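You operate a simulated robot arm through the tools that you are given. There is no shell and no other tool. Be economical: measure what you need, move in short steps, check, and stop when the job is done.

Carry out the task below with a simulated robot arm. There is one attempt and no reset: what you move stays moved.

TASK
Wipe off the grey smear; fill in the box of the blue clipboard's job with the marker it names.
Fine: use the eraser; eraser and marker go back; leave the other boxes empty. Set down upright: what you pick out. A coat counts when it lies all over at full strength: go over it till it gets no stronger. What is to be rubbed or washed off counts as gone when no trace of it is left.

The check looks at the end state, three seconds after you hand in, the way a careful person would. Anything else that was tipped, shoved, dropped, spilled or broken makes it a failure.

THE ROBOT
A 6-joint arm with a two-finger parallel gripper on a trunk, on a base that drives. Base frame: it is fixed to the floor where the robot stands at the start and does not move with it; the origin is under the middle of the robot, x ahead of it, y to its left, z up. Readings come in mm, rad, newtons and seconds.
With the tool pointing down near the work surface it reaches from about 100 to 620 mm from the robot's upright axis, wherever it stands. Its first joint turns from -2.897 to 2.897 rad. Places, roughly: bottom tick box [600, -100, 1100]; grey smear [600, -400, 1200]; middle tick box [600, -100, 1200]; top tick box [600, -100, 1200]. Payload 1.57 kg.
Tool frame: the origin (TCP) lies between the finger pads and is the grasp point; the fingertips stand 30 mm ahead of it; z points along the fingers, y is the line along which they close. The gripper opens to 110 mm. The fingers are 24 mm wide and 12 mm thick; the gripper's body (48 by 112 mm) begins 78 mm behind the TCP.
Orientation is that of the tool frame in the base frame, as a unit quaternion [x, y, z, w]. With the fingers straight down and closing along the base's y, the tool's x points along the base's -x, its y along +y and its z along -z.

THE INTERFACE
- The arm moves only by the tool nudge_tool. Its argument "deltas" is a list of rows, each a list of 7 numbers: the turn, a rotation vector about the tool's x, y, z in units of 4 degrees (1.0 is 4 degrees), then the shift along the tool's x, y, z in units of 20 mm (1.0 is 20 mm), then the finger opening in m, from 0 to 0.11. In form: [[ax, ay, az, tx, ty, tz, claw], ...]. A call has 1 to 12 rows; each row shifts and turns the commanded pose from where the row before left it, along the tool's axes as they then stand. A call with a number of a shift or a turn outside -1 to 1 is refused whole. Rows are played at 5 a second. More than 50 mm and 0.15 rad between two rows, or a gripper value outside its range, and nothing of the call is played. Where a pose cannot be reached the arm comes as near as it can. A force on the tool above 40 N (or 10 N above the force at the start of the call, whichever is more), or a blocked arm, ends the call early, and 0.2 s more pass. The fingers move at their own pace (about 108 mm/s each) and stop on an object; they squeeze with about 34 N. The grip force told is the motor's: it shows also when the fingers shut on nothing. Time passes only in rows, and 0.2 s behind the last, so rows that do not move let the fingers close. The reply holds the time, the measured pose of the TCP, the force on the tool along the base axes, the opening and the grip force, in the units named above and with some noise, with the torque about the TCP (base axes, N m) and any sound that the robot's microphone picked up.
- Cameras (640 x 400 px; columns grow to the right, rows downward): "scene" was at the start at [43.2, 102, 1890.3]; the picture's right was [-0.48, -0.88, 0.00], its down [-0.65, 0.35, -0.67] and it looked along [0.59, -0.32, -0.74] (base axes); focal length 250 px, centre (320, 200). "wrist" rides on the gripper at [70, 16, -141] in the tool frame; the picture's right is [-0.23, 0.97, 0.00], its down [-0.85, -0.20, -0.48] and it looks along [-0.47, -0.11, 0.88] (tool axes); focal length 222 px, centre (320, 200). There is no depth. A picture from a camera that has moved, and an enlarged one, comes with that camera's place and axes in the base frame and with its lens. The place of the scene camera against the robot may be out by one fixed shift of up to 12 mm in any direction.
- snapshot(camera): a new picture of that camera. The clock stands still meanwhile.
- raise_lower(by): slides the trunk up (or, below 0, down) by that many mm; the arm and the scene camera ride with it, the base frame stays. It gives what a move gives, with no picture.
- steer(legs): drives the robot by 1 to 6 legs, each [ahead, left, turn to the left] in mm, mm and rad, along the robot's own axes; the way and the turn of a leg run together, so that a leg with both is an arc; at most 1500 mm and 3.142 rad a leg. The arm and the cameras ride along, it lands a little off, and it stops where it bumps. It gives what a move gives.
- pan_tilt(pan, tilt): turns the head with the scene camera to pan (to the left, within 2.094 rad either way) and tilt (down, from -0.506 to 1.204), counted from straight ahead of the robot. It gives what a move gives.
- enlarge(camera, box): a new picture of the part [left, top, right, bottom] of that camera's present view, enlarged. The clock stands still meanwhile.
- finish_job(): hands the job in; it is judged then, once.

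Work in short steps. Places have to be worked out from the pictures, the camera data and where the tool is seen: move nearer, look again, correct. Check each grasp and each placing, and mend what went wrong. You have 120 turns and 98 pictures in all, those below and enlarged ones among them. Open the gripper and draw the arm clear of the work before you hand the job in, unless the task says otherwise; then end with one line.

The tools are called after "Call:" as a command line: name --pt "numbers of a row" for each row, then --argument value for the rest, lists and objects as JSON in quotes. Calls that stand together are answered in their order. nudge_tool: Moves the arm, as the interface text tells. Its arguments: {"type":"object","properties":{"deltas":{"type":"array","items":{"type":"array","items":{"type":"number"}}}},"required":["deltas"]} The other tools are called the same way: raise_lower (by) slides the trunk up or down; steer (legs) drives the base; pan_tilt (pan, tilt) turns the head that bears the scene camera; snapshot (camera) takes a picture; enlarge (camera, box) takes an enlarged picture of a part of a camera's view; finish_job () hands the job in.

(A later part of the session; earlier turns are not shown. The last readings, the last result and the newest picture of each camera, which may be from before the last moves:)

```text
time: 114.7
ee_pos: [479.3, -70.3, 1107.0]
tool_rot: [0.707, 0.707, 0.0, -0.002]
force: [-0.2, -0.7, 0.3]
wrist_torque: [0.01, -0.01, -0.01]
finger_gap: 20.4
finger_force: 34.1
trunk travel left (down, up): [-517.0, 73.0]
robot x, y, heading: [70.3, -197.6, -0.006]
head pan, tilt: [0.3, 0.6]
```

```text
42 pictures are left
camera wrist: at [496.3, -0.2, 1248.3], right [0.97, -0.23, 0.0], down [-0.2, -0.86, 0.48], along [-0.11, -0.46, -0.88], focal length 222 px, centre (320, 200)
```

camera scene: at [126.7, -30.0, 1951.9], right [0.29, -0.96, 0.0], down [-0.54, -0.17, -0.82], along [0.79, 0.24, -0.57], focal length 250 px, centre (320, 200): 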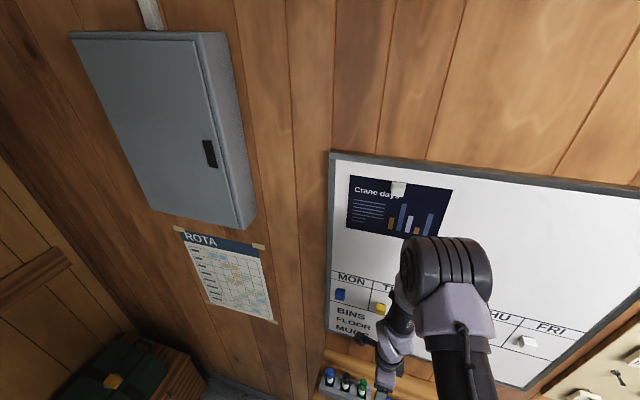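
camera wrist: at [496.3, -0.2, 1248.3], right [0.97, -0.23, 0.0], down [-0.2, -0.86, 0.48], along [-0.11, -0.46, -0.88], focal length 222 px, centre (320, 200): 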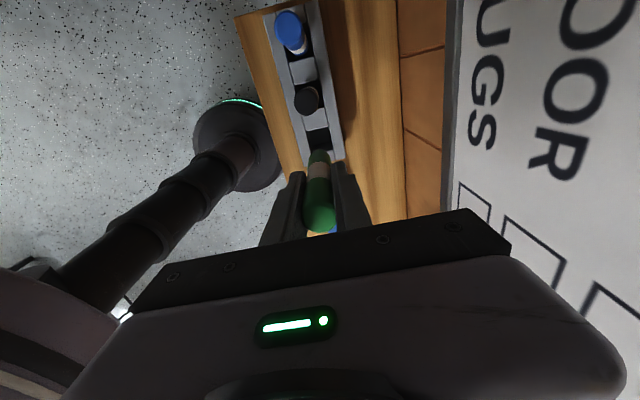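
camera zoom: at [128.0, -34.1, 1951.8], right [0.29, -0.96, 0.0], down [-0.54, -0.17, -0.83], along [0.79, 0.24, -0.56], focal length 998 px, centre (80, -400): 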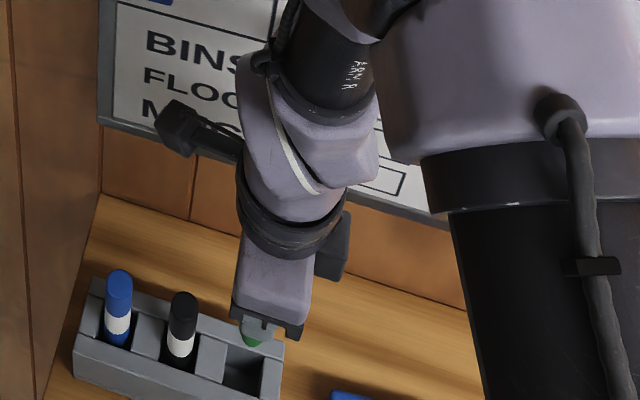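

Marker is out, nib downwards presumably. I drive back 130 mm for room and pitch the tool up toward the board.

Call:
steer --legs '[[-130, 0, 0]]'

Call:
nudge_tool --pt "-1 0 0 0 0 0 0.01" --pt "-1 0 0 0 0 0 0.01" --pt "-1 0 0 0 0 0 0.01" --pt "-1 0 0 0 0 0 0.01" --pt "-1 0 0 0 0 0 0.01" --pt "-1 0 0 0 0 0 0.01" --pt "-1 0 0 0 0 0 0.01" --pt "-1 0 0 0 0 0 0.01" --pt "-1 0 0 0 0 0 0.01" --pt "-1 0 0 0 0 0 0.01" --pt "-1 0 0 0 0 0 0.01" --pt "-1 0 0 0 0 0 0.01"

Call:
nudge_tool --pt "-1 0 0 0 0 0 0.01" --pt "-1 0 0 0 0 0 0.01" --pt "-1 0 0 0 0 0 0.01" --pt "-1 0 0 0 0 0 0.01" --pt "-1 0 0 0 0 0 0.01" --pt "-1 0 0 0 0 0 0.01" --pt "-1 0 0 0 0 0 0.01" --pt "-1 0 0 0 0 0 0.01" --pt "-1 0 0 0 0 0 0.01" --pt "-1 0 0 0 0 0 0.01" --pt "-0.5 0 0 0 0 0 0.01" --pt "0 0 0 0 0 0 0.01"

Call:
snapshot --camera "scene"

Call:
snapshot --camera "wrist"

```text
time: 116.0
ee_pos: [350.7, -69.0, 1107.0]
tool_rot: [0.707, 0.707, 0.0, -0.001]
force: [0.4, -0.1, 0.2]
wrist_torque: [0.01, -0.02, -0.01]
finger_gap: 20.1
finger_force: 34.2
trunk travel left (down, up): [-517.0, 73.0]
robot x, y, heading: [-60.0, -200.3, -0.001]
head pan, tilt: [0.3, 0.6]
```

```text
time: 118.6
ee_pos: [350.3, -64.3, 1106.1]
tool_rot: [0.658, 0.655, 0.269, 0.254]
force: [0.0, -0.2, -0.3]
wrist_torque: [0.03, 0.0, 0.0]
finger_gap: 20.0
finger_force: 33.9
out of reach, approached as far as the arm can: row 1, 2
trunk travel left (down, up): [-517.0, 73.0]
robot x, y, heading: [-58.8, -198.1, 0.001]
head pan, tilt: [0.3, 0.6]
```

```text
time: 121.2
ee_pos: [354.1, -60.2, 1108.9]
tool_rot: [0.524, 0.51, 0.491, 0.473]
force: [0.6, 0.5, -0.2]
wrist_torque: [0.01, -0.03, 0.05]
finger_gap: 20.2
finger_force: 33.9
trunk travel left (down, up): [-517.0, 73.0]
robot x, y, heading: [-60.7, -201.2, -0.007]
head pan, tilt: [0.3, 0.6]
```

```text
41 pictures are left
camera scene: at [-1.1, -34.0, 1952.0], right [0.29, -0.96, 0.0], down [-0.54, -0.17, -0.83], along [0.79, 0.24, -0.56], focal length 250 px, centre (320, 200)
```

scene: 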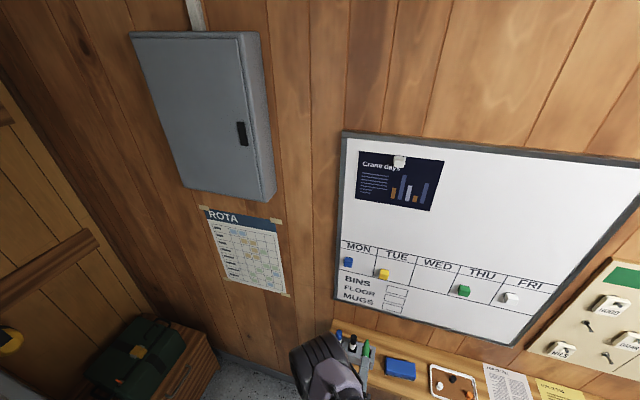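

```text
40 pictures are left
camera wrist: at [213.8, 6.8, 1138.7], right [0.07, -0.26, 0.96], down [-0.49, -0.85, -0.19], along [0.87, -0.46, -0.18], focal length 222 px, centre (320, 200)
```

wrist: 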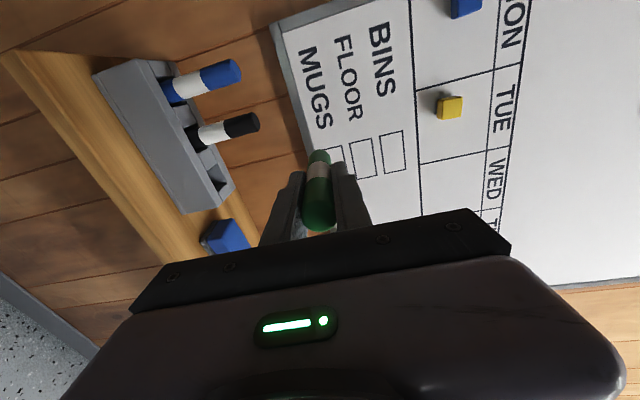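

Nearly horizontal; I correct the last 4° and aim the head at the boxes.

Call:
nudge_tool --pt "-1 0 -0.46 0 0 0 0.01" --pt "0 0 0 -0.5 0.5 0 0.01" --pt "0 0 0 -0.5 0.5 0 0.01" --pt "0 0 0 -0.5 0.5 0 0.01" --pt "0 0 0 -0.5 0.5 0 0.01" --pt "0 0 0 -0.5 0.5 0 0.01" --pt "0 0 0 -0.5 0.5 0 0.01" --pt "0 0 0 -0.5 0.5 0 0.01" --pt "0 0 0 0 0 0 0.01"

Call:
pan_tilt --pan 0.1 --tilt 0.8

Call:
snapshot --camera "scene"

Call:
snapshot --camera "wrist"

```text
time: 123.2
ee_pos: [387.4, -91.6, 1161.4]
tool_rot: [0.5, 0.507, 0.494, 0.498]
force: [0.4, -0.8, 0.1]
wrist_torque: [-0.02, 0.03, 0.02]
finger_gap: 20.2
finger_force: 34.1
out of reach, approached as far as the arm can: row 3, 4, 5, 6, 7, 8
trunk travel left (down, up): [-517.0, 73.0]
robot x, y, heading: [-57.9, -201.2, 0.001]
head pan, tilt: [0.3, 0.6]
```

```text
time: 123.9
ee_pos: [385.6, -96.1, 1163.1]
tool_rot: [0.501, 0.505, 0.495, 0.498]
force: [0.0, 0.4, -0.7]
wrist_torque: [-0.01, 0.0, -0.01]
finger_gap: 20.2
finger_force: 33.6
trunk travel left (down, up): [-517.0, 73.0]
robot x, y, heading: [-60.2, -195.7, -0.003]
head pan, tilt: [0.099, 0.799]
```

```text
39 pictures are left
camera scene: at [-5.5, -53.6, 1949.3], right [0.17, -0.98, 0.0], down [-0.58, -0.1, -0.81], along [0.79, 0.14, -0.59], focal length 250 px, centre (320, 200)
```

scene: 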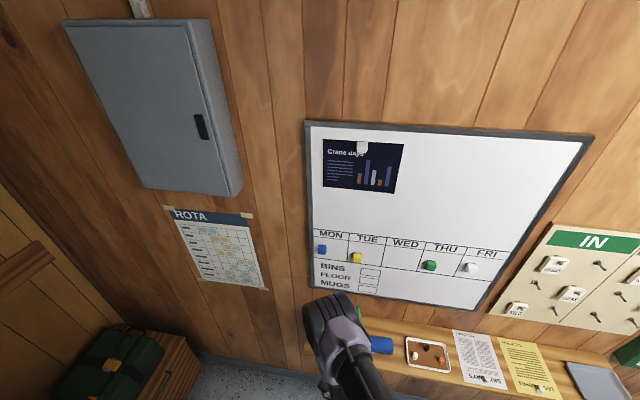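

```text
38 pictures are left
camera wrist: at [243.1, -26.7, 1180.9], right [0.01, -0.22, 0.98], down [-0.48, -0.86, -0.19], along [0.88, -0.47, -0.12], focal length 222 px, centre (320, 200)
```

wrist: 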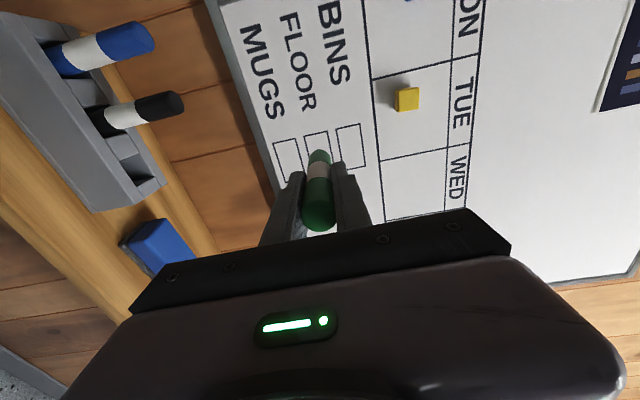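

The head bumps the arm's upper link in this folded posture. I aim the head away, lower the trunk and let the arm reach up to a more open posture.

Call:
pan_tilt --pan 0.3 --tilt 0.55

Call:
raise_lower --by -80

Call:
nudge_tool --pt "0 0 0 -0.5 1 0 0.01" --pt "0 0 0 -0.5 1 0 0.01" --pt "0 0 0 -0.5 1 0 0.01" --pt "0 0 0 0 1 0 0.01" --pt "0 0 0 0 0 0 0.01"

Call:
raise_lower --by -60

Call:
nudge_tool --pt "0 0 0 0 1 0 0.01" --pt "0 0 0 0 1 0 0.01" --pt "0 0 0 0 1 0 0.01" --pt "0 0 0 0 0 0 0.01"

Call:
pan_tilt --pan 0.1 --tilt 0.8

Call:
snapshot --camera "scene"

```text
time: 124.7
ee_pos: [388.7, -90.3, 1160.7]
tool_rot: [0.5, 0.507, 0.493, 0.499]
force: [-0.1, 0.5, 0.1]
wrist_torque: [0.01, 0.04, 0.01]
finger_gap: 20.1
finger_force: 33.7
trunk travel left (down, up): [-517.0, 73.0]
robot x, y, heading: [-60.0, -197.8, 0.001]
head pan, tilt: [0.3, 0.55]
```

```text
time: 125.9
ee_pos: [387.9, -91.4, 1082.1]
tool_rot: [0.5, 0.507, 0.494, 0.499]
force: [0.2, 0.3, -1.0]
wrist_torque: [0.02, 0.03, 0.0]
finger_gap: 20.4
finger_force: 33.7
trunk travel left (down, up): [-437.0, 153.0]
robot x, y, heading: [-58.5, -196.6, 0.003]
head pan, tilt: [0.3, 0.55]
```

```text
time: 127.1
ee_pos: [407.1, -107.9, 1159.8]
tool_rot: [0.5, 0.507, 0.493, 0.499]
force: [-0.7, 0.3, 0.5]
wrist_torque: [0.0, -0.01, 0.04]
finger_gap: 20.2
finger_force: 34.4
out of reach, approached as far as the arm can: row 1, 2, 3
trunk travel left (down, up): [-437.0, 153.0]
robot x, y, heading: [-58.8, -198.1, -0.007]
head pan, tilt: [0.3, 0.55]
```

```text
time: 128.1
ee_pos: [408.2, -107.3, 1099.4]
tool_rot: [0.5, 0.508, 0.493, 0.499]
force: [-0.7, 0.7, -0.6]
wrist_torque: [0.04, 0.02, 0.03]
finger_gap: 20.3
finger_force: 33.7
trunk travel left (down, up): [-377.0, 213.0]
robot x, y, heading: [-56.8, -196.3, -0.001]
head pan, tilt: [0.3, 0.55]
```

```text
time: 129.1
ee_pos: [408.0, -106.3, 1159.2]
tool_rot: [0.501, 0.507, 0.493, 0.499]
force: [-0.5, 0.0, -0.4]
wrist_torque: [-0.01, -0.04, 0.0]
finger_gap: 20.0
finger_force: 33.9
trunk travel left (down, up): [-377.0, 213.0]
robot x, y, heading: [-56.8, -201.6, -0.006]
head pan, tilt: [0.3, 0.55]
```

```text
time: 129.8
ee_pos: [408.0, -106.9, 1159.4]
tool_rot: [0.501, 0.506, 0.493, 0.499]
force: [-0.6, -0.1, -0.2]
wrist_torque: [-0.02, 0.0, 0.01]
finger_gap: 20.3
finger_force: 34.3
trunk travel left (down, up): [-377.0, 213.0]
robot x, y, heading: [-56.0, -196.6, 0.001]
head pan, tilt: [0.099, 0.799]
```

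```text
37 pictures are left
camera scene: at [-5.3, -52.1, 1795.1], right [0.1, -1.0, 0.0], down [-0.71, -0.07, -0.7], along [0.69, 0.07, -0.72], focal length 250 px, centre (320, 200)
```

scene: 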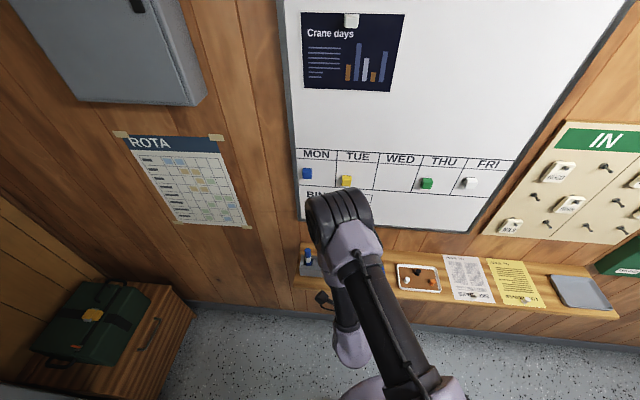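

Works, but the elbow blocks the camera's view. With the robot further left (as when wiping) the view is clear, so I shift the arm right relative to the base and drive left 230 mm.

Call:
nudge_tool --pt "0 0 0 -1 0 0 0.01" --pt "0 0 0 -1 0 0 0.01" --pt "0 0 0 -1 0 0 0.01" --pt "0 0 0 -1 0 0 0.01" --pt "0 0 0 -1 0 0 0.01" --pt "0 0 0 -1 0 0 0.01" --pt "0 0 0 -1 0 0 0.01" --pt "0 0 0 -1 0 0 0.01" --pt "0 0 0 -1 0 0 0.01" --pt "0 0 0 -1 0 0 0.01" --pt "0 0 0 -1 0 0 0.01" --pt "0 0 0 -1 0 0 0.01"

Call:
steer --legs '[[0, 220, 0]]'

Call:
pan_tilt --pan -0.3 --tilt 0.75

Call:
snapshot --camera "scene"

Call:
snapshot --camera "wrist"

```text
time: 132.4
ee_pos: [415.3, -150.0, 1165.4]
tool_rot: [0.506, 0.504, 0.491, 0.499]
force: [0.9, 0.5, -0.7]
wrist_torque: [-0.02, 0.01, 0.01]
finger_gap: 20.3
finger_force: 33.9
out of reach, approached as far as the arm can: row 2, 3, 4, 5, 6, 7, 8, 9, 10, 11, 12
trunk travel left (down, up): [-377.0, 213.0]
robot x, y, heading: [-58.3, -200.1, -0.005]
head pan, tilt: [0.099, 0.799]
```

```text
time: 134.1
ee_pos: [414.0, 69.6, 1164.5]
tool_rot: [0.506, 0.504, 0.492, 0.498]
force: [0.2, 0.1, -0.5]
wrist_torque: [0.01, 0.01, -0.05]
finger_gap: 20.3
finger_force: 34.1
trunk travel left (down, up): [-377.0, 213.0]
robot x, y, heading: [-59.4, 16.4, -0.0]
head pan, tilt: [0.099, 0.799]
```

```text
time: 135.0
ee_pos: [413.8, 70.3, 1164.4]
tool_rot: [0.506, 0.504, 0.492, 0.498]
force: [-0.8, 0.1, 0.3]
wrist_torque: [-0.02, 0.02, 0.01]
finger_gap: 20.3
finger_force: 34.3
trunk travel left (down, up): [-377.0, 213.0]
robot x, y, heading: [-61.9, 20.2, 0.003]
head pan, tilt: [-0.3, 0.75]
```

```text
36 pictures are left
camera scene: at [-6.3, 135.1, 1799.1], right [-0.3, -0.96, 0.0], down [-0.65, 0.2, -0.73], along [0.7, -0.22, -0.68], focal length 250 px, centre (320, 200)
```

scene: 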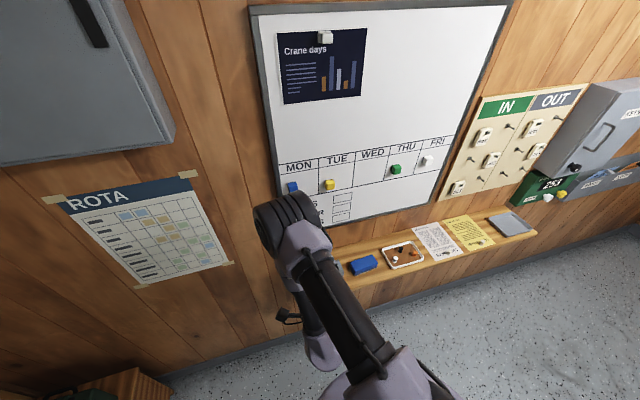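

```text
35 pictures are left
camera wrist: at [274.3, 140.5, 1184.1], right [0.02, -0.22, 0.97], down [-0.49, -0.85, -0.19], along [0.87, -0.47, -0.12], focal length 222 px, centre (320, 200)
```

wrist: 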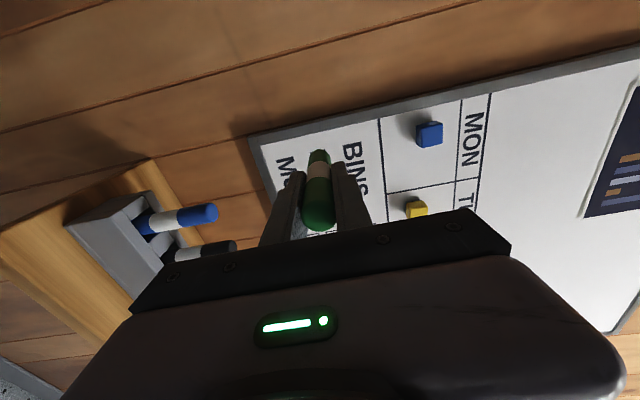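

In this wrist posture the arm prefers to work left of the base. So I drive right 450 mm and reach leftward; then the camera looks past the elbow from the right.

Call:
steer --legs '[[0, -440, 0]]'

Call:
nudge_tool --pt "0 0 0 1 0 0 0.01" --pt "0 0 0 1 0 0 0.01" --pt "0 0 0 1 0 0 0.01" --pt "0 0 0 1 0 0 0.01" --pt "0 0 0 1 0 0 0.01" --pt "0 0 0 1 0 0 0.01" --pt "0 0 0 1 0 0 0.01" --pt "0 0 0 1 0 0 0.01" --pt "0 0 0 1 0 0 0.01" --pt "0 0 0 1 0 0 0.01" --pt "0 0 0 1 0 0 0.01" --pt "0 0 0 0 0 0 0.01"

Call:
pan_tilt --pan 0.3 --tilt 0.8

Call:
snapshot --camera "scene"

Call:
snapshot --camera "wrist"

```text
time: 137.7
ee_pos: [414.7, -371.9, 1164.6]
tool_rot: [0.507, 0.503, 0.49, 0.5]
force: [-0.1, -0.1, 0.2]
wrist_torque: [-0.01, -0.01, 0.0]
finger_gap: 20.2
finger_force: 33.4
trunk travel left (down, up): [-377.0, 213.0]
robot x, y, heading: [-59.8, -417.2, -0.002]
head pan, tilt: [-0.3, 0.75]
```

```text
time: 140.3
ee_pos: [417.8, -152.5, 1163.8]
tool_rot: [0.507, 0.503, 0.49, 0.5]
force: [-0.2, 0.2, -1.1]
wrist_torque: [0.02, -0.01, -0.02]
finger_gap: 20.1
finger_force: 34.1
trunk travel left (down, up): [-377.0, 213.0]
robot x, y, heading: [-60.5, -417.6, -0.004]
head pan, tilt: [-0.3, 0.75]
```

```text
time: 141.3
ee_pos: [416.8, -152.9, 1164.1]
tool_rot: [0.507, 0.503, 0.49, 0.5]
force: [0.7, -0.4, -0.6]
wrist_torque: [0.04, -0.01, 0.0]
finger_gap: 20.2
finger_force: 33.7
trunk travel left (down, up): [-377.0, 213.0]
robot x, y, heading: [-60.9, -417.5, 0.0]
head pan, tilt: [0.3, 0.799]
```

```text
34 pictures are left
camera scene: at [-8.9, -256.1, 1795.1], right [0.29, -0.96, 0.0], down [-0.69, -0.21, -0.7], along [0.67, 0.2, -0.72], focal length 250 px, centre (320, 200)
```

scene: 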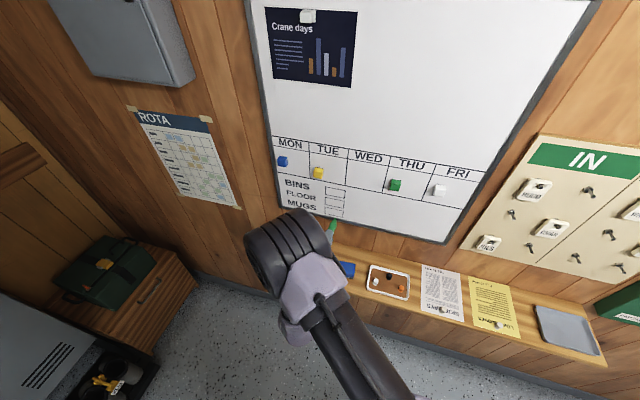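

```text
33 pictures are left
camera wrist: at [276.8, -80.2, 1183.6], right [0.02, -0.22, 0.97], down [-0.49, -0.85, -0.19], along [0.87, -0.48, -0.12], focal length 222 px, centre (320, 200)
```

wrist: 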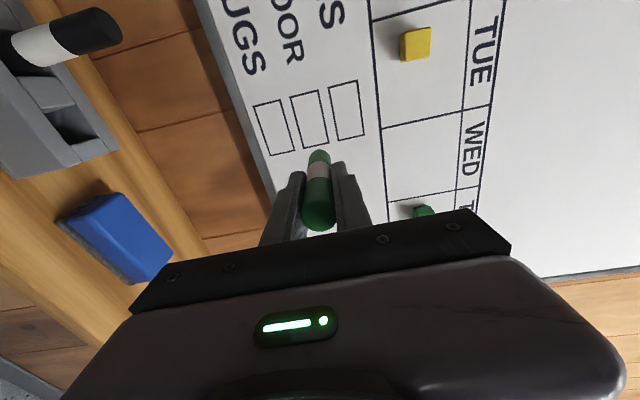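

The marker tip and boxes are both visible now. I zoom in to measure.

Call:
nudge_tool --pt "-0.29 0.2 0 0 0 0 0.01" --pt "0 0 0 0 0 0 0.01"

Call:
enlarge --camera "scene" --box '[270, 165, 366, 225]'

Call:
enlarge --camera "scene" --box '[300, 180, 380, 260]'

```text
time: 141.9
ee_pos: [417.5, -152.4, 1164.2]
tool_rot: [0.498, 0.501, 0.499, 0.502]
force: [-0.1, 0.8, -0.2]
wrist_torque: [0.02, 0.0, 0.01]
finger_gap: 20.1
finger_force: 33.4
trunk travel left (down, up): [-377.0, 213.0]
robot x, y, heading: [-61.0, -424.3, -0.003]
head pan, tilt: [0.3, 0.799]
```

```text
6.67 times, centred on (318, 195) of scene
camera zoom: at [-9.0, -256.0, 1795.1], right [0.29, -0.96, 0.0], down [-0.69, -0.21, -0.7], along [0.67, 0.2, -0.72], focal length 1663 px, centre (333, 233)
```

zoom: 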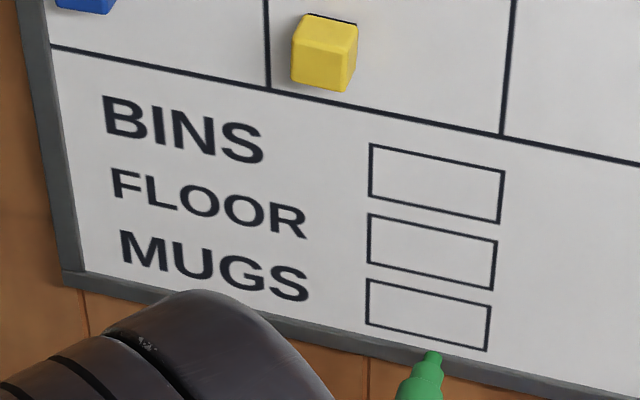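

```text
5.00 times, centred on (340, 220) of scene
camera zoom: at [-9.0, -256.0, 1795.1], right [0.29, -0.96, 0.0], down [-0.69, -0.21, -0.7], along [0.67, 0.2, -0.72], focal length 1247 px, centre (220, 100)
```

zoom: 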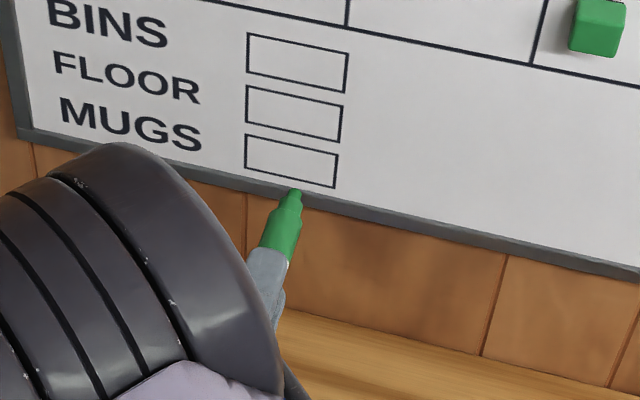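

Nib is ~96 mm ahead of the TCP; top box spans about y -98…-167, z 1193…1230 (69×37 mm). I move the nib in front of the box centre, near the board.

Call:
nudge_tool --pt "0 0 0 0.5 0.8 0 0.01" --pt "0 0 0 0.5 0.8 0 0.01" --pt "0 0 0 0 0.8 0 0.01" --pt "0 0 0 0 0 0.9 0.01" --pt "0 0 0 0 0 0.9 0.01" --pt "0 0 0 0 0 0.9 0.01" --pt "0 0 0 0 0 0 0.01"

Call:
enlarge --camera "scene" --box '[300, 165, 364, 215]'

```text
time: 143.5
ee_pos: [470.2, -130.1, 1213.4]
tool_rot: [0.498, 0.501, 0.499, 0.502]
force: [-0.1, -0.1, 0.2]
wrist_torque: [0.01, -0.04, 0.01]
finger_gap: 20.1
finger_force: 33.9
trunk travel left (down, up): [-377.0, 213.0]
robot x, y, heading: [-60.1, -421.3, -0.001]
head pan, tilt: [0.3, 0.799]
```

```text
8.00 times, centred on (332, 190) of scene
camera zoom: at [-9.4, -256.0, 1795.1], right [0.29, -0.96, 0.0], down [-0.69, -0.21, -0.7], along [0.67, 0.2, -0.72], focal length 1996 px, centre (224, 280)
```

zoom: 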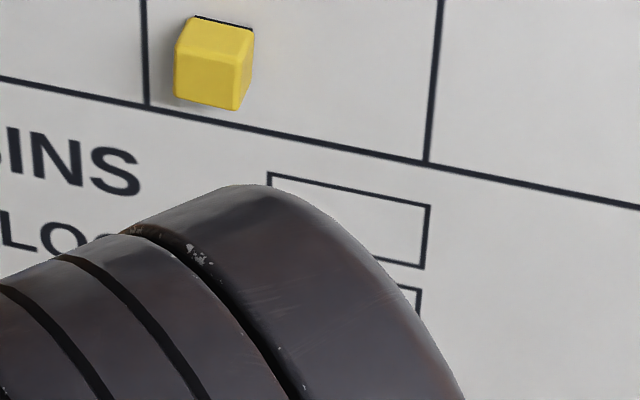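

The elbow blocks the view; I back off 20 mm, shift the base 100 mm more to the right, and reach left again.

Call:
nudge_tool --pt "0 0 0 0 0 -1 0.01" --pt "0 0 0 0 0 0 0.01"

Call:
steer --legs '[[0, -100, 0]]'

Call:
nudge_tool --pt "0 0 0 1 0 0 0.01" --pt "0 0 0 1 0 0 0.01" --pt "0 0 0 1 0 0 0.01" --pt "0 0 0 1 0 0 0.01" --pt "0 0 0 1 0 0 0.01" --pt "0 0 0 0 0 0 0.01"

Call:
snapshot --camera "scene"

```text
time: 144.1
ee_pos: [451.1, -131.6, 1212.1]
tool_rot: [0.499, 0.501, 0.499, 0.501]
force: [0.0, 0.0, -1.1]
wrist_torque: [0.0, -0.01, 0.0]
finger_gap: 20.3
finger_force: 33.7
trunk travel left (down, up): [-377.0, 213.0]
robot x, y, heading: [-62.9, -417.6, -0.007]
head pan, tilt: [0.3, 0.799]
```

```text
time: 145.2
ee_pos: [449.5, -230.5, 1211.8]
tool_rot: [0.499, 0.501, 0.5, 0.501]
force: [-0.5, 0.0, 0.2]
wrist_torque: [-0.01, 0.0, 0.02]
finger_gap: 20.1
finger_force: 33.7
trunk travel left (down, up): [-377.0, 213.0]
robot x, y, heading: [-62.2, -518.7, -0.003]
head pan, tilt: [0.3, 0.799]
```

```text
time: 146.6
ee_pos: [450.5, -131.3, 1212.0]
tool_rot: [0.498, 0.502, 0.499, 0.501]
force: [0.3, 0.1, 0.9]
wrist_torque: [0.0, 0.01, 0.01]
finger_gap: 20.4
finger_force: 33.5
trunk travel left (down, up): [-377.0, 213.0]
robot x, y, heading: [-61.5, -520.1, -0.001]
head pan, tilt: [0.3, 0.799]
```

```text
29 pictures are left
camera scene: at [-9.3, -356.1, 1795.1], right [0.29, -0.96, 0.0], down [-0.69, -0.21, -0.7], along [0.67, 0.2, -0.72], focal length 250 px, centre (320, 200)
```

scene: 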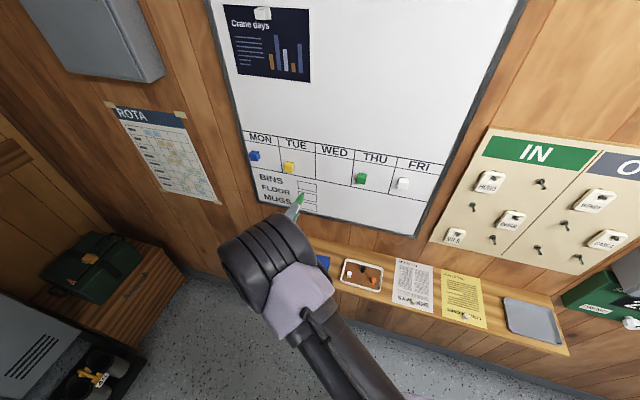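

Now the view is clear. I advance 20 mm and zoom.

Call:
nudge_tool --pt "0 0 0 0 0 1 0.01" --pt "0 0 0 0 0 0.3 0.01" --pt "0 0 0 0 0 0 0.01"

Call:
enlarge --camera "scene" --box '[276, 168, 340, 208]'

```text
time: 147.4
ee_pos: [475.8, -130.8, 1211.0]
tool_rot: [0.499, 0.502, 0.499, 0.5]
force: [0.2, -0.4, -0.6]
wrist_torque: [0.01, 0.03, -0.02]
finger_gap: 20.2
finger_force: 33.5
trunk travel left (down, up): [-377.0, 213.0]
robot x, y, heading: [-62.3, -521.5, -0.009]
head pan, tilt: [0.3, 0.799]
```

```text
10.00 times, centred on (308, 188) of scene
camera zoom: at [-9.1, -355.7, 1795.1], right [0.29, -0.96, 0.0], down [-0.69, -0.21, -0.7], along [0.67, 0.2, -0.72], focal length 2495 px, centre (440, 320)
```

zoom: 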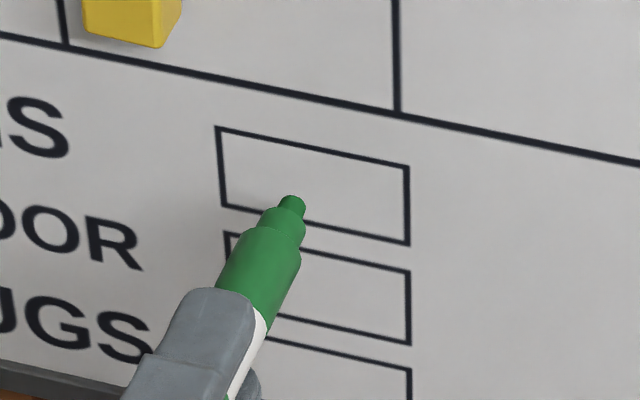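

Tip aligned close to the box centre. I shift 4 mm right and approach to contact in 2 mm steps.

Call:
nudge_tool --pt "0 0 0 -0.2 0 0.15 0.01" --pt "0 0 0 0 0 0.15 0.01" --pt "0 0 0 0 0 0 0.01"

Call:
nudge_tool --pt "0 0 0 0 0 0.1 0.01" --pt "0 0 0 0 0 0 0.01"

Call:
nudge_tool --pt "0 0 0 0 0 0.1 0.01" --pt "0 0 0 0 0 0 0.01"

Call:
enlarge --camera "scene" --box '[276, 168, 340, 208]'

```text
time: 148.2
ee_pos: [480.9, -134.7, 1212.5]
tool_rot: [0.499, 0.502, 0.499, 0.501]
force: [0.2, 0.4, -0.4]
wrist_torque: [-0.03, 0.0, -0.02]
finger_gap: 20.2
finger_force: 33.5
trunk travel left (down, up): [-377.0, 213.0]
robot x, y, heading: [-60.8, -516.8, -0.002]
head pan, tilt: [0.3, 0.799]
```

```text
time: 148.8
ee_pos: [482.8, -134.1, 1211.8]
tool_rot: [0.498, 0.502, 0.499, 0.501]
force: [0.6, 0.7, 0.1]
wrist_torque: [0.02, 0.04, -0.01]
finger_gap: 20.2
finger_force: 33.3
trunk travel left (down, up): [-377.0, 213.0]
robot x, y, heading: [-64.5, -520.6, -0.006]
head pan, tilt: [0.3, 0.799]
```

```text
time: 149.4
ee_pos: [486.5, -133.5, 1211.7]
tool_rot: [0.498, 0.501, 0.5, 0.501]
force: [0.0, 0.2, -0.1]
wrist_torque: [-0.01, 0.02, -0.02]
finger_gap: 20.3
finger_force: 33.9
trunk travel left (down, up): [-377.0, 213.0]
robot x, y, heading: [-58.8, -519.4, -0.004]
head pan, tilt: [0.3, 0.799]
```

```text
10.00 times, centred on (308, 188) of scene
camera zoom: at [-9.5, -355.6, 1795.1], right [0.29, -0.96, 0.0], down [-0.69, -0.21, -0.7], along [0.67, 0.2, -0.72], focal length 2495 px, centre (440, 320)
```

zoom: 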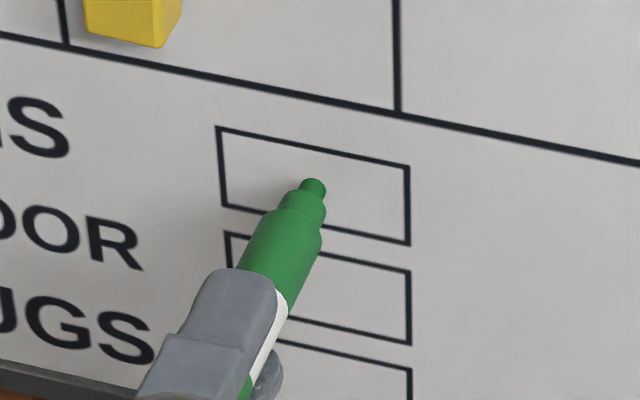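

Tip looks centred, not touching yet. Continue.

Call:
nudge_tool --pt "0 0 0 0 0 0.08 0.01" --pt "0 0 0 0 0 0 0.01"

Call:
nudge_tool --pt "0 0 0 0 0 0.08 0.01" --pt "0 0 0 0 0 0 0.01"

Call:
nudge_tool --pt "0 0 0 0 0 0.08 0.01" --pt "0 0 0 0 0 0 0.01"

```text
time: 150.0
ee_pos: [485.6, -134.4, 1212.9]
tool_rot: [0.498, 0.502, 0.499, 0.501]
force: [-0.2, 0.3, 0.2]
wrist_torque: [0.01, -0.01, 0.0]
finger_gap: 20.3
finger_force: 33.5
trunk travel left (down, up): [-377.0, 213.0]
robot x, y, heading: [-59.0, -519.5, -0.004]
head pan, tilt: [0.3, 0.799]
```

```text
time: 150.6
ee_pos: [488.6, -134.2, 1212.0]
tool_rot: [0.498, 0.502, 0.5, 0.5]
force: [-0.2, -0.3, 0.1]
wrist_torque: [-0.01, 0.02, 0.02]
finger_gap: 20.2
finger_force: 34.2
trunk travel left (down, up): [-377.0, 213.0]
robot x, y, heading: [-60.4, -520.7, -0.002]
head pan, tilt: [0.3, 0.799]
```

```text
time: 151.2
ee_pos: [490.9, -133.1, 1212.1]
tool_rot: [0.498, 0.501, 0.499, 0.501]
force: [0.4, -0.3, 1.3]
wrist_torque: [-0.02, 0.02, 0.01]
finger_gap: 20.0
finger_force: 34.0
trunk travel left (down, up): [-377.0, 213.0]
robot x, y, heading: [-62.5, -519.2, -0.005]
head pan, tilt: [0.3, 0.799]
```

Call:
nudge_tool --pt "0 0 0 0 0 0.08 0.01" --pt "0 0 0 0 0 0 0.01"

Call:
nudge_tool --pt "0 0 0 0 0 0.06 0.01" --pt "0 0 0 0 0 0 0.01"

Call:
enlarge --camera "scene" --box '[276, 168, 340, 208]'

```text
time: 151.8
ee_pos: [491.3, -134.0, 1211.9]
tool_rot: [0.499, 0.502, 0.499, 0.501]
force: [-0.4, 0.7, -1.1]
wrist_torque: [-0.01, 0.03, -0.01]
finger_gap: 20.4
finger_force: 34.0
trunk travel left (down, up): [-377.0, 213.0]
robot x, y, heading: [-59.4, -519.3, -0.01]
head pan, tilt: [0.3, 0.799]
```

```text
time: 152.4
ee_pos: [492.2, -134.9, 1211.6]
tool_rot: [0.499, 0.502, 0.499, 0.501]
force: [0.2, 0.5, 0.0]
wrist_torque: [-0.01, 0.01, 0.0]
finger_gap: 20.1
finger_force: 33.6
trunk travel left (down, up): [-377.0, 213.0]
robot x, y, heading: [-62.0, -518.2, -0.011]
head pan, tilt: [0.3, 0.799]
```

```text
10.00 times, centred on (308, 188) of scene
camera zoom: at [-9.5, -355.6, 1795.1], right [0.29, -0.96, 0.0], down [-0.69, -0.21, -0.7], along [0.67, 0.2, -0.72], focal length 2495 px, centre (440, 320)
```

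zoom: 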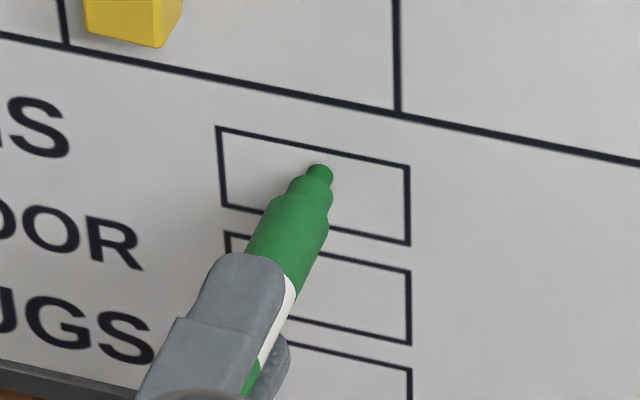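

Still not touching; the tip now sits high-ish, so I lower 6 mm and continue.

Call:
nudge_tool --pt "0 0 0 0 -0.3 0.06 0.01" --pt "0 0 0 0 0 0 0.01"

Call:
nudge_tool --pt "0 0 0 0 0 0.07 0.01" --pt "0 0 0 0 0 0 0.01"

Call:
nudge_tool --pt "0 0 0 0 0 0.07 0.01" --pt "0 0 0 0 0 0 0.01"

Call:
nudge_tool --pt "0 0 0 0 0 0.07 0.01" --pt "0 0 0 0 0 0 0.01"

```text
time: 153.0
ee_pos: [494.2, -133.8, 1204.4]
tool_rot: [0.498, 0.502, 0.499, 0.501]
force: [0.5, -0.3, -0.6]
wrist_torque: [0.0, 0.04, 0.01]
finger_gap: 20.5
finger_force: 34.4
trunk travel left (down, up): [-377.0, 213.0]
robot x, y, heading: [-62.8, -517.9, -0.004]
head pan, tilt: [0.3, 0.799]
```

```text
time: 153.6
ee_pos: [494.0, -133.7, 1205.9]
tool_rot: [0.498, 0.501, 0.499, 0.502]
force: [-8.1, -1.0, -2.6]
wrist_torque: [0.02, 0.2, -0.07]
finger_gap: 20.5
finger_force: 34.1
trunk travel left (down, up): [-377.0, 213.0]
robot x, y, heading: [-58.9, -518.0, -0.006]
head pan, tilt: [0.3, 0.799]
```

```text
time: 154.2
ee_pos: [495.3, -133.8, 1206.7]
tool_rot: [0.497, 0.502, 0.5, 0.502]
force: [-19.1, -2.6, -7.0]
wrist_torque: [-0.04, 0.55, -0.2]
finger_gap: 20.0
finger_force: 34.3
trunk travel left (down, up): [-377.0, 213.0]
robot x, y, heading: [-62.5, -519.0, -0.003]
head pan, tilt: [0.3, 0.799]
```

```text
time: 154.8
ee_pos: [495.5, -133.3, 1206.6]
tool_rot: [0.497, 0.501, 0.5, 0.502]
force: [-24.3, -0.2, -7.7]
wrist_torque: [0.0, 0.75, -0.03]
finger_gap: 20.3
finger_force: 33.5
trunk travel left (down, up): [-377.0, 213.0]
robot x, y, heading: [-65.6, -516.1, -0.003]
head pan, tilt: [0.3, 0.799]
```

Contact reached; too hard now (24 N). I back off ~2.2 mm to a light touch and look.

Call:
nudge_tool --pt "0 0 0 0 0 -0.12 0.01" --pt "0 0 0 0 0 0 0.01"

Call:
enlarge --camera "scene" --box '[276, 168, 340, 208]'

```text
time: 155.4
ee_pos: [496.6, -133.0, 1206.9]
tool_rot: [0.497, 0.501, 0.5, 0.502]
force: [-9.9, 2.4, -1.9]
wrist_torque: [-0.01, 0.16, 0.25]
finger_gap: 20.4
finger_force: 34.2
trunk travel left (down, up): [-377.0, 213.0]
robot x, y, heading: [-61.1, -518.8, -0.008]
head pan, tilt: [0.3, 0.799]
```

```text
10.00 times, centred on (308, 188) of scene
camera zoom: at [-11.1, -355.0, 1795.1], right [0.29, -0.96, 0.0], down [-0.69, -0.21, -0.7], along [0.67, 0.2, -0.72], focal length 2495 px, centre (440, 320)
```

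zoom: 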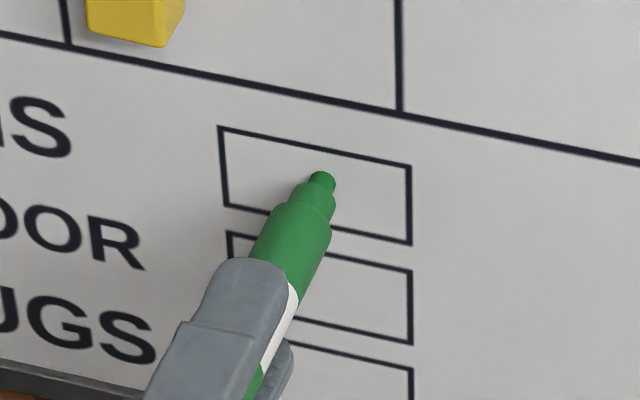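

Touching at ~10 N. Relative to the tip, the box spans dy -31…+37, dz -22…+14. I draw a first horizontal stroke to learn the line width.

Call:
nudge_tool --pt "0 0 0 -0.65 0 0 0.01" --pt "0 0 0 -0.65 0 0 0.01" --pt "0 0 0 0.7 0 0 0.01" --pt "0 0 0 0.7 0 0 0.01" --pt "0 0 0 0.7 0 0 0.01" --pt "0 0 0 0.7 0 0 0.01" --pt "0 0 0 0 0 0 0.01"

Call:
enlarge --camera "scene" --box '[276, 168, 340, 208]'

```text
time: 157.0
ee_pos: [495.8, -104.3, 1205.6]
tool_rot: [0.499, 0.502, 0.499, 0.5]
force: [-0.7, 0.7, -0.7]
wrist_torque: [0.02, 0.0, -0.01]
finger_gap: 20.3
finger_force: 33.8
trunk travel left (down, up): [-377.0, 213.0]
robot x, y, heading: [-57.5, -518.6, -0.006]
head pan, tilt: [0.3, 0.799]
```

```text
10.00 times, centred on (308, 188) of scene
camera zoom: at [-9.7, -355.5, 1795.1], right [0.29, -0.96, 0.0], down [-0.69, -0.21, -0.7], along [0.67, 0.2, -0.72], focal length 2495 px, centre (440, 320)
```

zoom: 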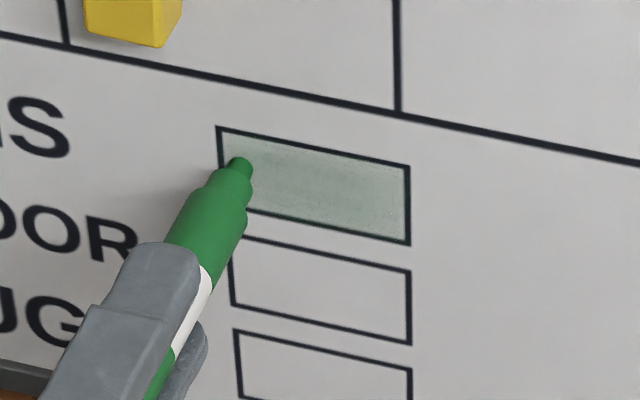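

The box gets an even light tint per stroke. Pressure vanishes at the left, so I add a little and raster over the whole box.

Call:
nudge_tool --pt "0 0 0 0 0 0.07 0.01" --pt "0 0 0 0 0.25 0 0.01" --pt "0 0 0 -0.95 0 -0.02 0.01" --pt "0 0 0 -0.95 0 -0.02 0.01" --pt "0 0 0 -0.95 0 -0.02 0.01" --pt "0 0 0 0 0.2 0 0.01" --pt "0 0 0 0.95 0 0.02 0.01" --pt "0 0 0 0.95 0 0.02 0.01" --pt "0 0 0 0.95 0 0.02 0.01" --pt "0 0 0 0 -0.7 0 0.01"

Call:
nudge_tool --pt "0 0 0 -0.95 0 -0.02 0.01" --pt "0 0 0 -0.95 0 -0.02 0.01" --pt "0 0 0 -0.95 0 -0.02 0.01" --pt "0 0 0 0 -0.25 0 0.01" --pt "0 0 0 0.95 0 0.02 0.01" --pt "0 0 0 0.95 0 0.02 0.01" --pt "0 0 0 0.95 0 0.02 0.01" --pt "0 0 0 0 -0.25 0 0.01" --pt "0 0 0 -0.95 0 -0.02 0.01" --pt "0 0 0 -0.95 0 -0.02 0.01" --pt "0 0 0 -0.95 0 -0.02 0.01" --pt "0 0 0 0 0 0 0.01"

Call:
enlarge --camera "scene" --box '[276, 168, 340, 208]'

```text
time: 159.2
ee_pos: [495.3, -102.9, 1201.0]
tool_rot: [0.497, 0.501, 0.501, 0.501]
force: [-10.8, 1.3, 2.0]
wrist_torque: [-0.04, -0.33, 0.12]
finger_gap: 20.0
finger_force: 33.9
trunk travel left (down, up): [-377.0, 213.0]
robot x, y, heading: [-57.6, -515.7, -0.003]
head pan, tilt: [0.3, 0.799]
```

```text
time: 161.8
ee_pos: [496.8, -160.9, 1191.6]
tool_rot: [0.498, 0.501, 0.499, 0.502]
force: [-6.5, 0.3, 1.0]
wrist_torque: [-0.01, -0.07, 0.09]
finger_gap: 20.1
finger_force: 34.3
trunk travel left (down, up): [-377.0, 213.0]
robot x, y, heading: [-60.7, -516.4, -0.004]
head pan, tilt: [0.3, 0.799]
```

```text
10.00 times, centred on (308, 188) of scene
camera zoom: at [-11.0, -355.3, 1795.1], right [0.29, -0.96, 0.0], down [-0.69, -0.21, -0.7], along [0.67, 0.2, -0.72], focal length 2495 px, centre (440, 320)
```

zoom: 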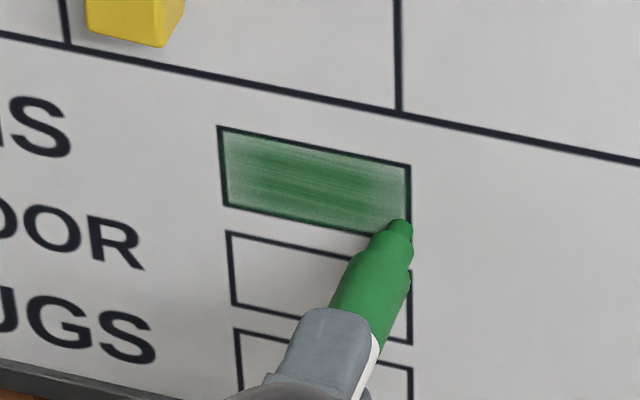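

Coat builds where I pass. Continue with a denser raster including the edges.

Call:
nudge_tool --pt "0 0 0 0 -0.1 0 0.01" --pt "0 0 0 1 0 0.02 0.01" --pt "0 0 0 1 0 0.02 0.01" --pt "0 0 0 1 0 0.02 0.01" --pt "0 0 0 0.05 0.2 0 0.01" --pt "0 0 0 -1 0 -0.02 0.01" --pt "0 0 0 -1 0 -0.02 0.01" --pt "0 0 0 -1 0 -0.02 0.01" --pt "0 0 0 -0.05 0.2 0 0.01" --pt "0 0 0 1 0 0.02 0.01" --pt "0 0 0 1 0 0.02 0.01" --pt "0 0 0 1 0 0.02 0.01"

Call:
nudge_tool --pt "0 0 0 0.05 0.2 0 0.01" --pt "0 0 0 -1 0 -0.02 0.01" --pt "0 0 0 -1 0 -0.02 0.01" --pt "0 0 0 -1 0 -0.02 0.01" --pt "0 0 0 -0.05 0.2 0 0.01" --pt "0 0 0 1 0 0.02 0.01" --pt "0 0 0 1 0 0.02 0.01" --pt "0 0 0 1 0 0.02 0.01" --pt "0 0 0 0.05 0.2 0 0.01" --pt "0 0 0 -1 0 -0.02 0.01" --pt "0 0 0 -1 0 -0.02 0.01" --pt "0 0 0 -1 0 -0.02 0.01"

Call:
nudge_tool --pt "0 0 0 -0.05 0.2 0 0.01" --pt "0 0 0 1 0 0.02 0.01" --pt "0 0 0 1 0 0.02 0.01" --pt "0 0 0 1 0 0.02 0.01" --pt "0 0 0 0.05 0.2 0 0.01" --pt "0 0 0 -1 0 -0.02 0.01" --pt "0 0 0 -1 0 -0.02 0.01" --pt "0 0 0 -1 0 -0.02 0.01" --pt "0 0 0 0 0 0 0.01"

Call:
enlarge --camera "scene" --box '[276, 168, 340, 208]'

```text
time: 164.4
ee_pos: [495.2, -100.3, 1197.4]
tool_rot: [0.498, 0.501, 0.499, 0.502]
force: [-10.8, -2.1, -0.6]
wrist_torque: [0.0, 0.01, -0.18]
finger_gap: 20.3
finger_force: 33.5
trunk travel left (down, up): [-377.0, 213.0]
robot x, y, heading: [-61.4, -518.2, -0.007]
head pan, tilt: [0.3, 0.799]
```

```text
time: 167.0
ee_pos: [496.0, -160.4, 1209.6]
tool_rot: [0.497, 0.502, 0.5, 0.501]
force: [-8.0, 1.5, 0.1]
wrist_torque: [0.02, -0.08, 0.08]
finger_gap: 20.3
finger_force: 34.1
trunk travel left (down, up): [-377.0, 213.0]
robot x, y, heading: [-65.3, -519.3, -0.006]
head pan, tilt: [0.3, 0.799]
```

```text
time: 169.0
ee_pos: [497.0, -161.0, 1217.4]
tool_rot: [0.498, 0.501, 0.499, 0.502]
force: [-7.7, 0.6, 0.6]
wrist_torque: [0.02, -0.03, 0.12]
finger_gap: 20.4
finger_force: 33.1
trunk travel left (down, up): [-377.0, 213.0]
robot x, y, heading: [-59.4, -519.9, -0.0]
head pan, tilt: [0.3, 0.799]
```

```text
10.00 times, centred on (308, 188) of scene
camera zoom: at [-11.1, -355.3, 1795.1], right [0.29, -0.96, 0.0], down [-0.69, -0.21, -0.7], along [0.67, 0.2, -0.72], focal length 2495 px, centre (440, 320)
```

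zoom: 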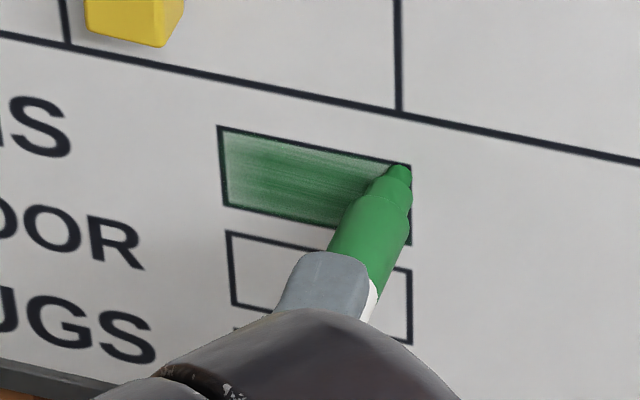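

Darkening; upper left still pale. Another raster from top to bottom, with slightly more pressure on the left.

Call:
nudge_tool --pt "0 0 0 1 0 0.025 0.01" --pt "0 0 0 1 0 0.025 0.01" --pt "0 0 0 1 0 0.025 0.01" --pt "0 0 0 0.05 -0.15 0 0.01" --pt "0 0 0 -1 0 -0.02 0.01" --pt "0 0 0 -1 0 -0.02 0.01" --pt "0 0 0 -1 0 -0.02 0.01" --pt "0 0 0 0 -0.15 0 0.01" --pt "0 0 0 1 0 0.02 0.01" --pt "0 0 0 1 0 0.02 0.01" --pt "0 0 0 1 0 0.02 0.01" --pt "0 0 0 0 -0.15 0 0.01"

Call:
nudge_tool --pt "0 0 0 -1 0 -0.02 0.01" --pt "0 0 0 -1 0 -0.02 0.01" --pt "0 0 0 -1 0 -0.02 0.01" --pt "0 0 0 0 -0.15 0 0.01" --pt "0 0 0 1 0 0.02 0.01" --pt "0 0 0 1 0 0.02 0.01" --pt "0 0 0 1 0 0.02 0.01" --pt "0 0 0 0 -0.15 0 0.01" --pt "0 0 0 -1 0 -0.02 0.01" --pt "0 0 0 -1 0 -0.02 0.01" --pt "0 0 0 -1 0 -0.02 0.01" --pt "0 0 0 0 -0.15 0 0.01"

Call:
nudge_tool --pt "0 0 0 1 0 0.02 0.01" --pt "0 0 0 1 0 0.02 0.01" --pt "0 0 0 1 0 0.02 0.01" --pt "0 0 0 0 -0.15 0 0.01" --pt "0 0 0 -1 0 -0.02 0.01" --pt "0 0 0 -1 0 -0.02 0.01" --pt "0 0 0 -1 0 -0.02 0.01" --pt "0 0 0 0 -0.15 0 0.01" --pt "0 0 0 1 0 0.02 0.01" --pt "0 0 0 1 0 0.02 0.01" --pt "0 0 0 1 0 0.02 0.01" --pt "0 0 0 0 -0.15 0 0.01"

Call:
nudge_tool --pt "0 0 0 -1 0 -0.02 0.01" --pt "0 0 0 -1 0 -0.02 0.01" --pt "0 0 0 -1 0 -0.02 0.01" --pt "0 0 0 0 -0.12 0 0.01" --pt "0 0 0 0 0 0 0.01"

Call:
enlarge --camera "scene" --box '[276, 168, 340, 208]'

```text
time: 171.6
ee_pos: [497.2, -97.7, 1209.5]
tool_rot: [0.497, 0.501, 0.5, 0.502]
force: [-10.5, 0.0, 3.4]
wrist_torque: [0.0, -0.33, 0.01]
finger_gap: 20.6
finger_force: 33.9
trunk travel left (down, up): [-377.0, 213.0]
robot x, y, heading: [-62.3, -521.0, -0.003]
head pan, tilt: [0.3, 0.799]
```

```text
time: 174.2
ee_pos: [496.0, -160.5, 1199.5]
tool_rot: [0.498, 0.501, 0.499, 0.502]
force: [-9.4, -0.3, 2.3]
wrist_torque: [-0.02, -0.31, -0.02]
finger_gap: 20.5
finger_force: 34.0
trunk travel left (down, up): [-377.0, 213.0]
robot x, y, heading: [-61.1, -519.2, -0.003]
head pan, tilt: [0.3, 0.799]
```

```text
time: 176.8
ee_pos: [496.2, -97.9, 1191.5]
tool_rot: [0.498, 0.5, 0.5, 0.502]
force: [-10.8, -0.1, 3.4]
wrist_torque: [-0.01, -0.37, 0.05]
finger_gap: 20.2
finger_force: 33.6
trunk travel left (down, up): [-377.0, 213.0]
robot x, y, heading: [-62.1, -518.7, -0.006]
head pan, tilt: [0.3, 0.799]
```

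```text
time: 178.0
ee_pos: [495.9, -159.1, 1187.3]
tool_rot: [0.499, 0.501, 0.498, 0.502]
force: [-6.2, -1.0, 2.2]
wrist_torque: [0.02, -0.19, -0.08]
finger_gap: 20.2
finger_force: 34.1
trunk travel left (down, up): [-377.0, 213.0]
robot x, y, heading: [-60.6, -517.8, -0.006]
head pan, tilt: [0.3, 0.799]
```

```text
10.00 times, centred on (308, 188) of scene
camera zoom: at [-10.9, -356.0, 1795.2], right [0.29, -0.96, 0.0], down [-0.69, -0.21, -0.7], along [0.67, 0.2, -0.72], focal length 2495 px, centre (440, 320)
```

zoom: 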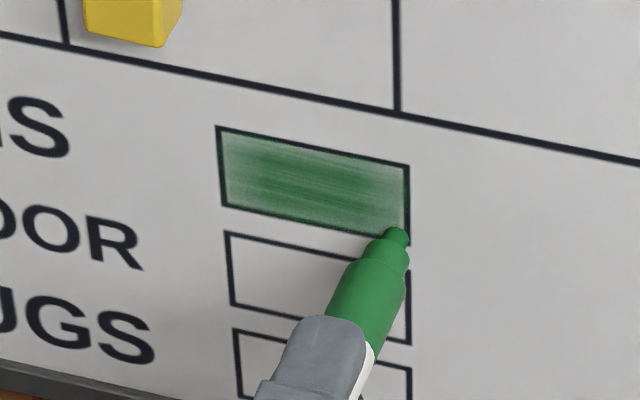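

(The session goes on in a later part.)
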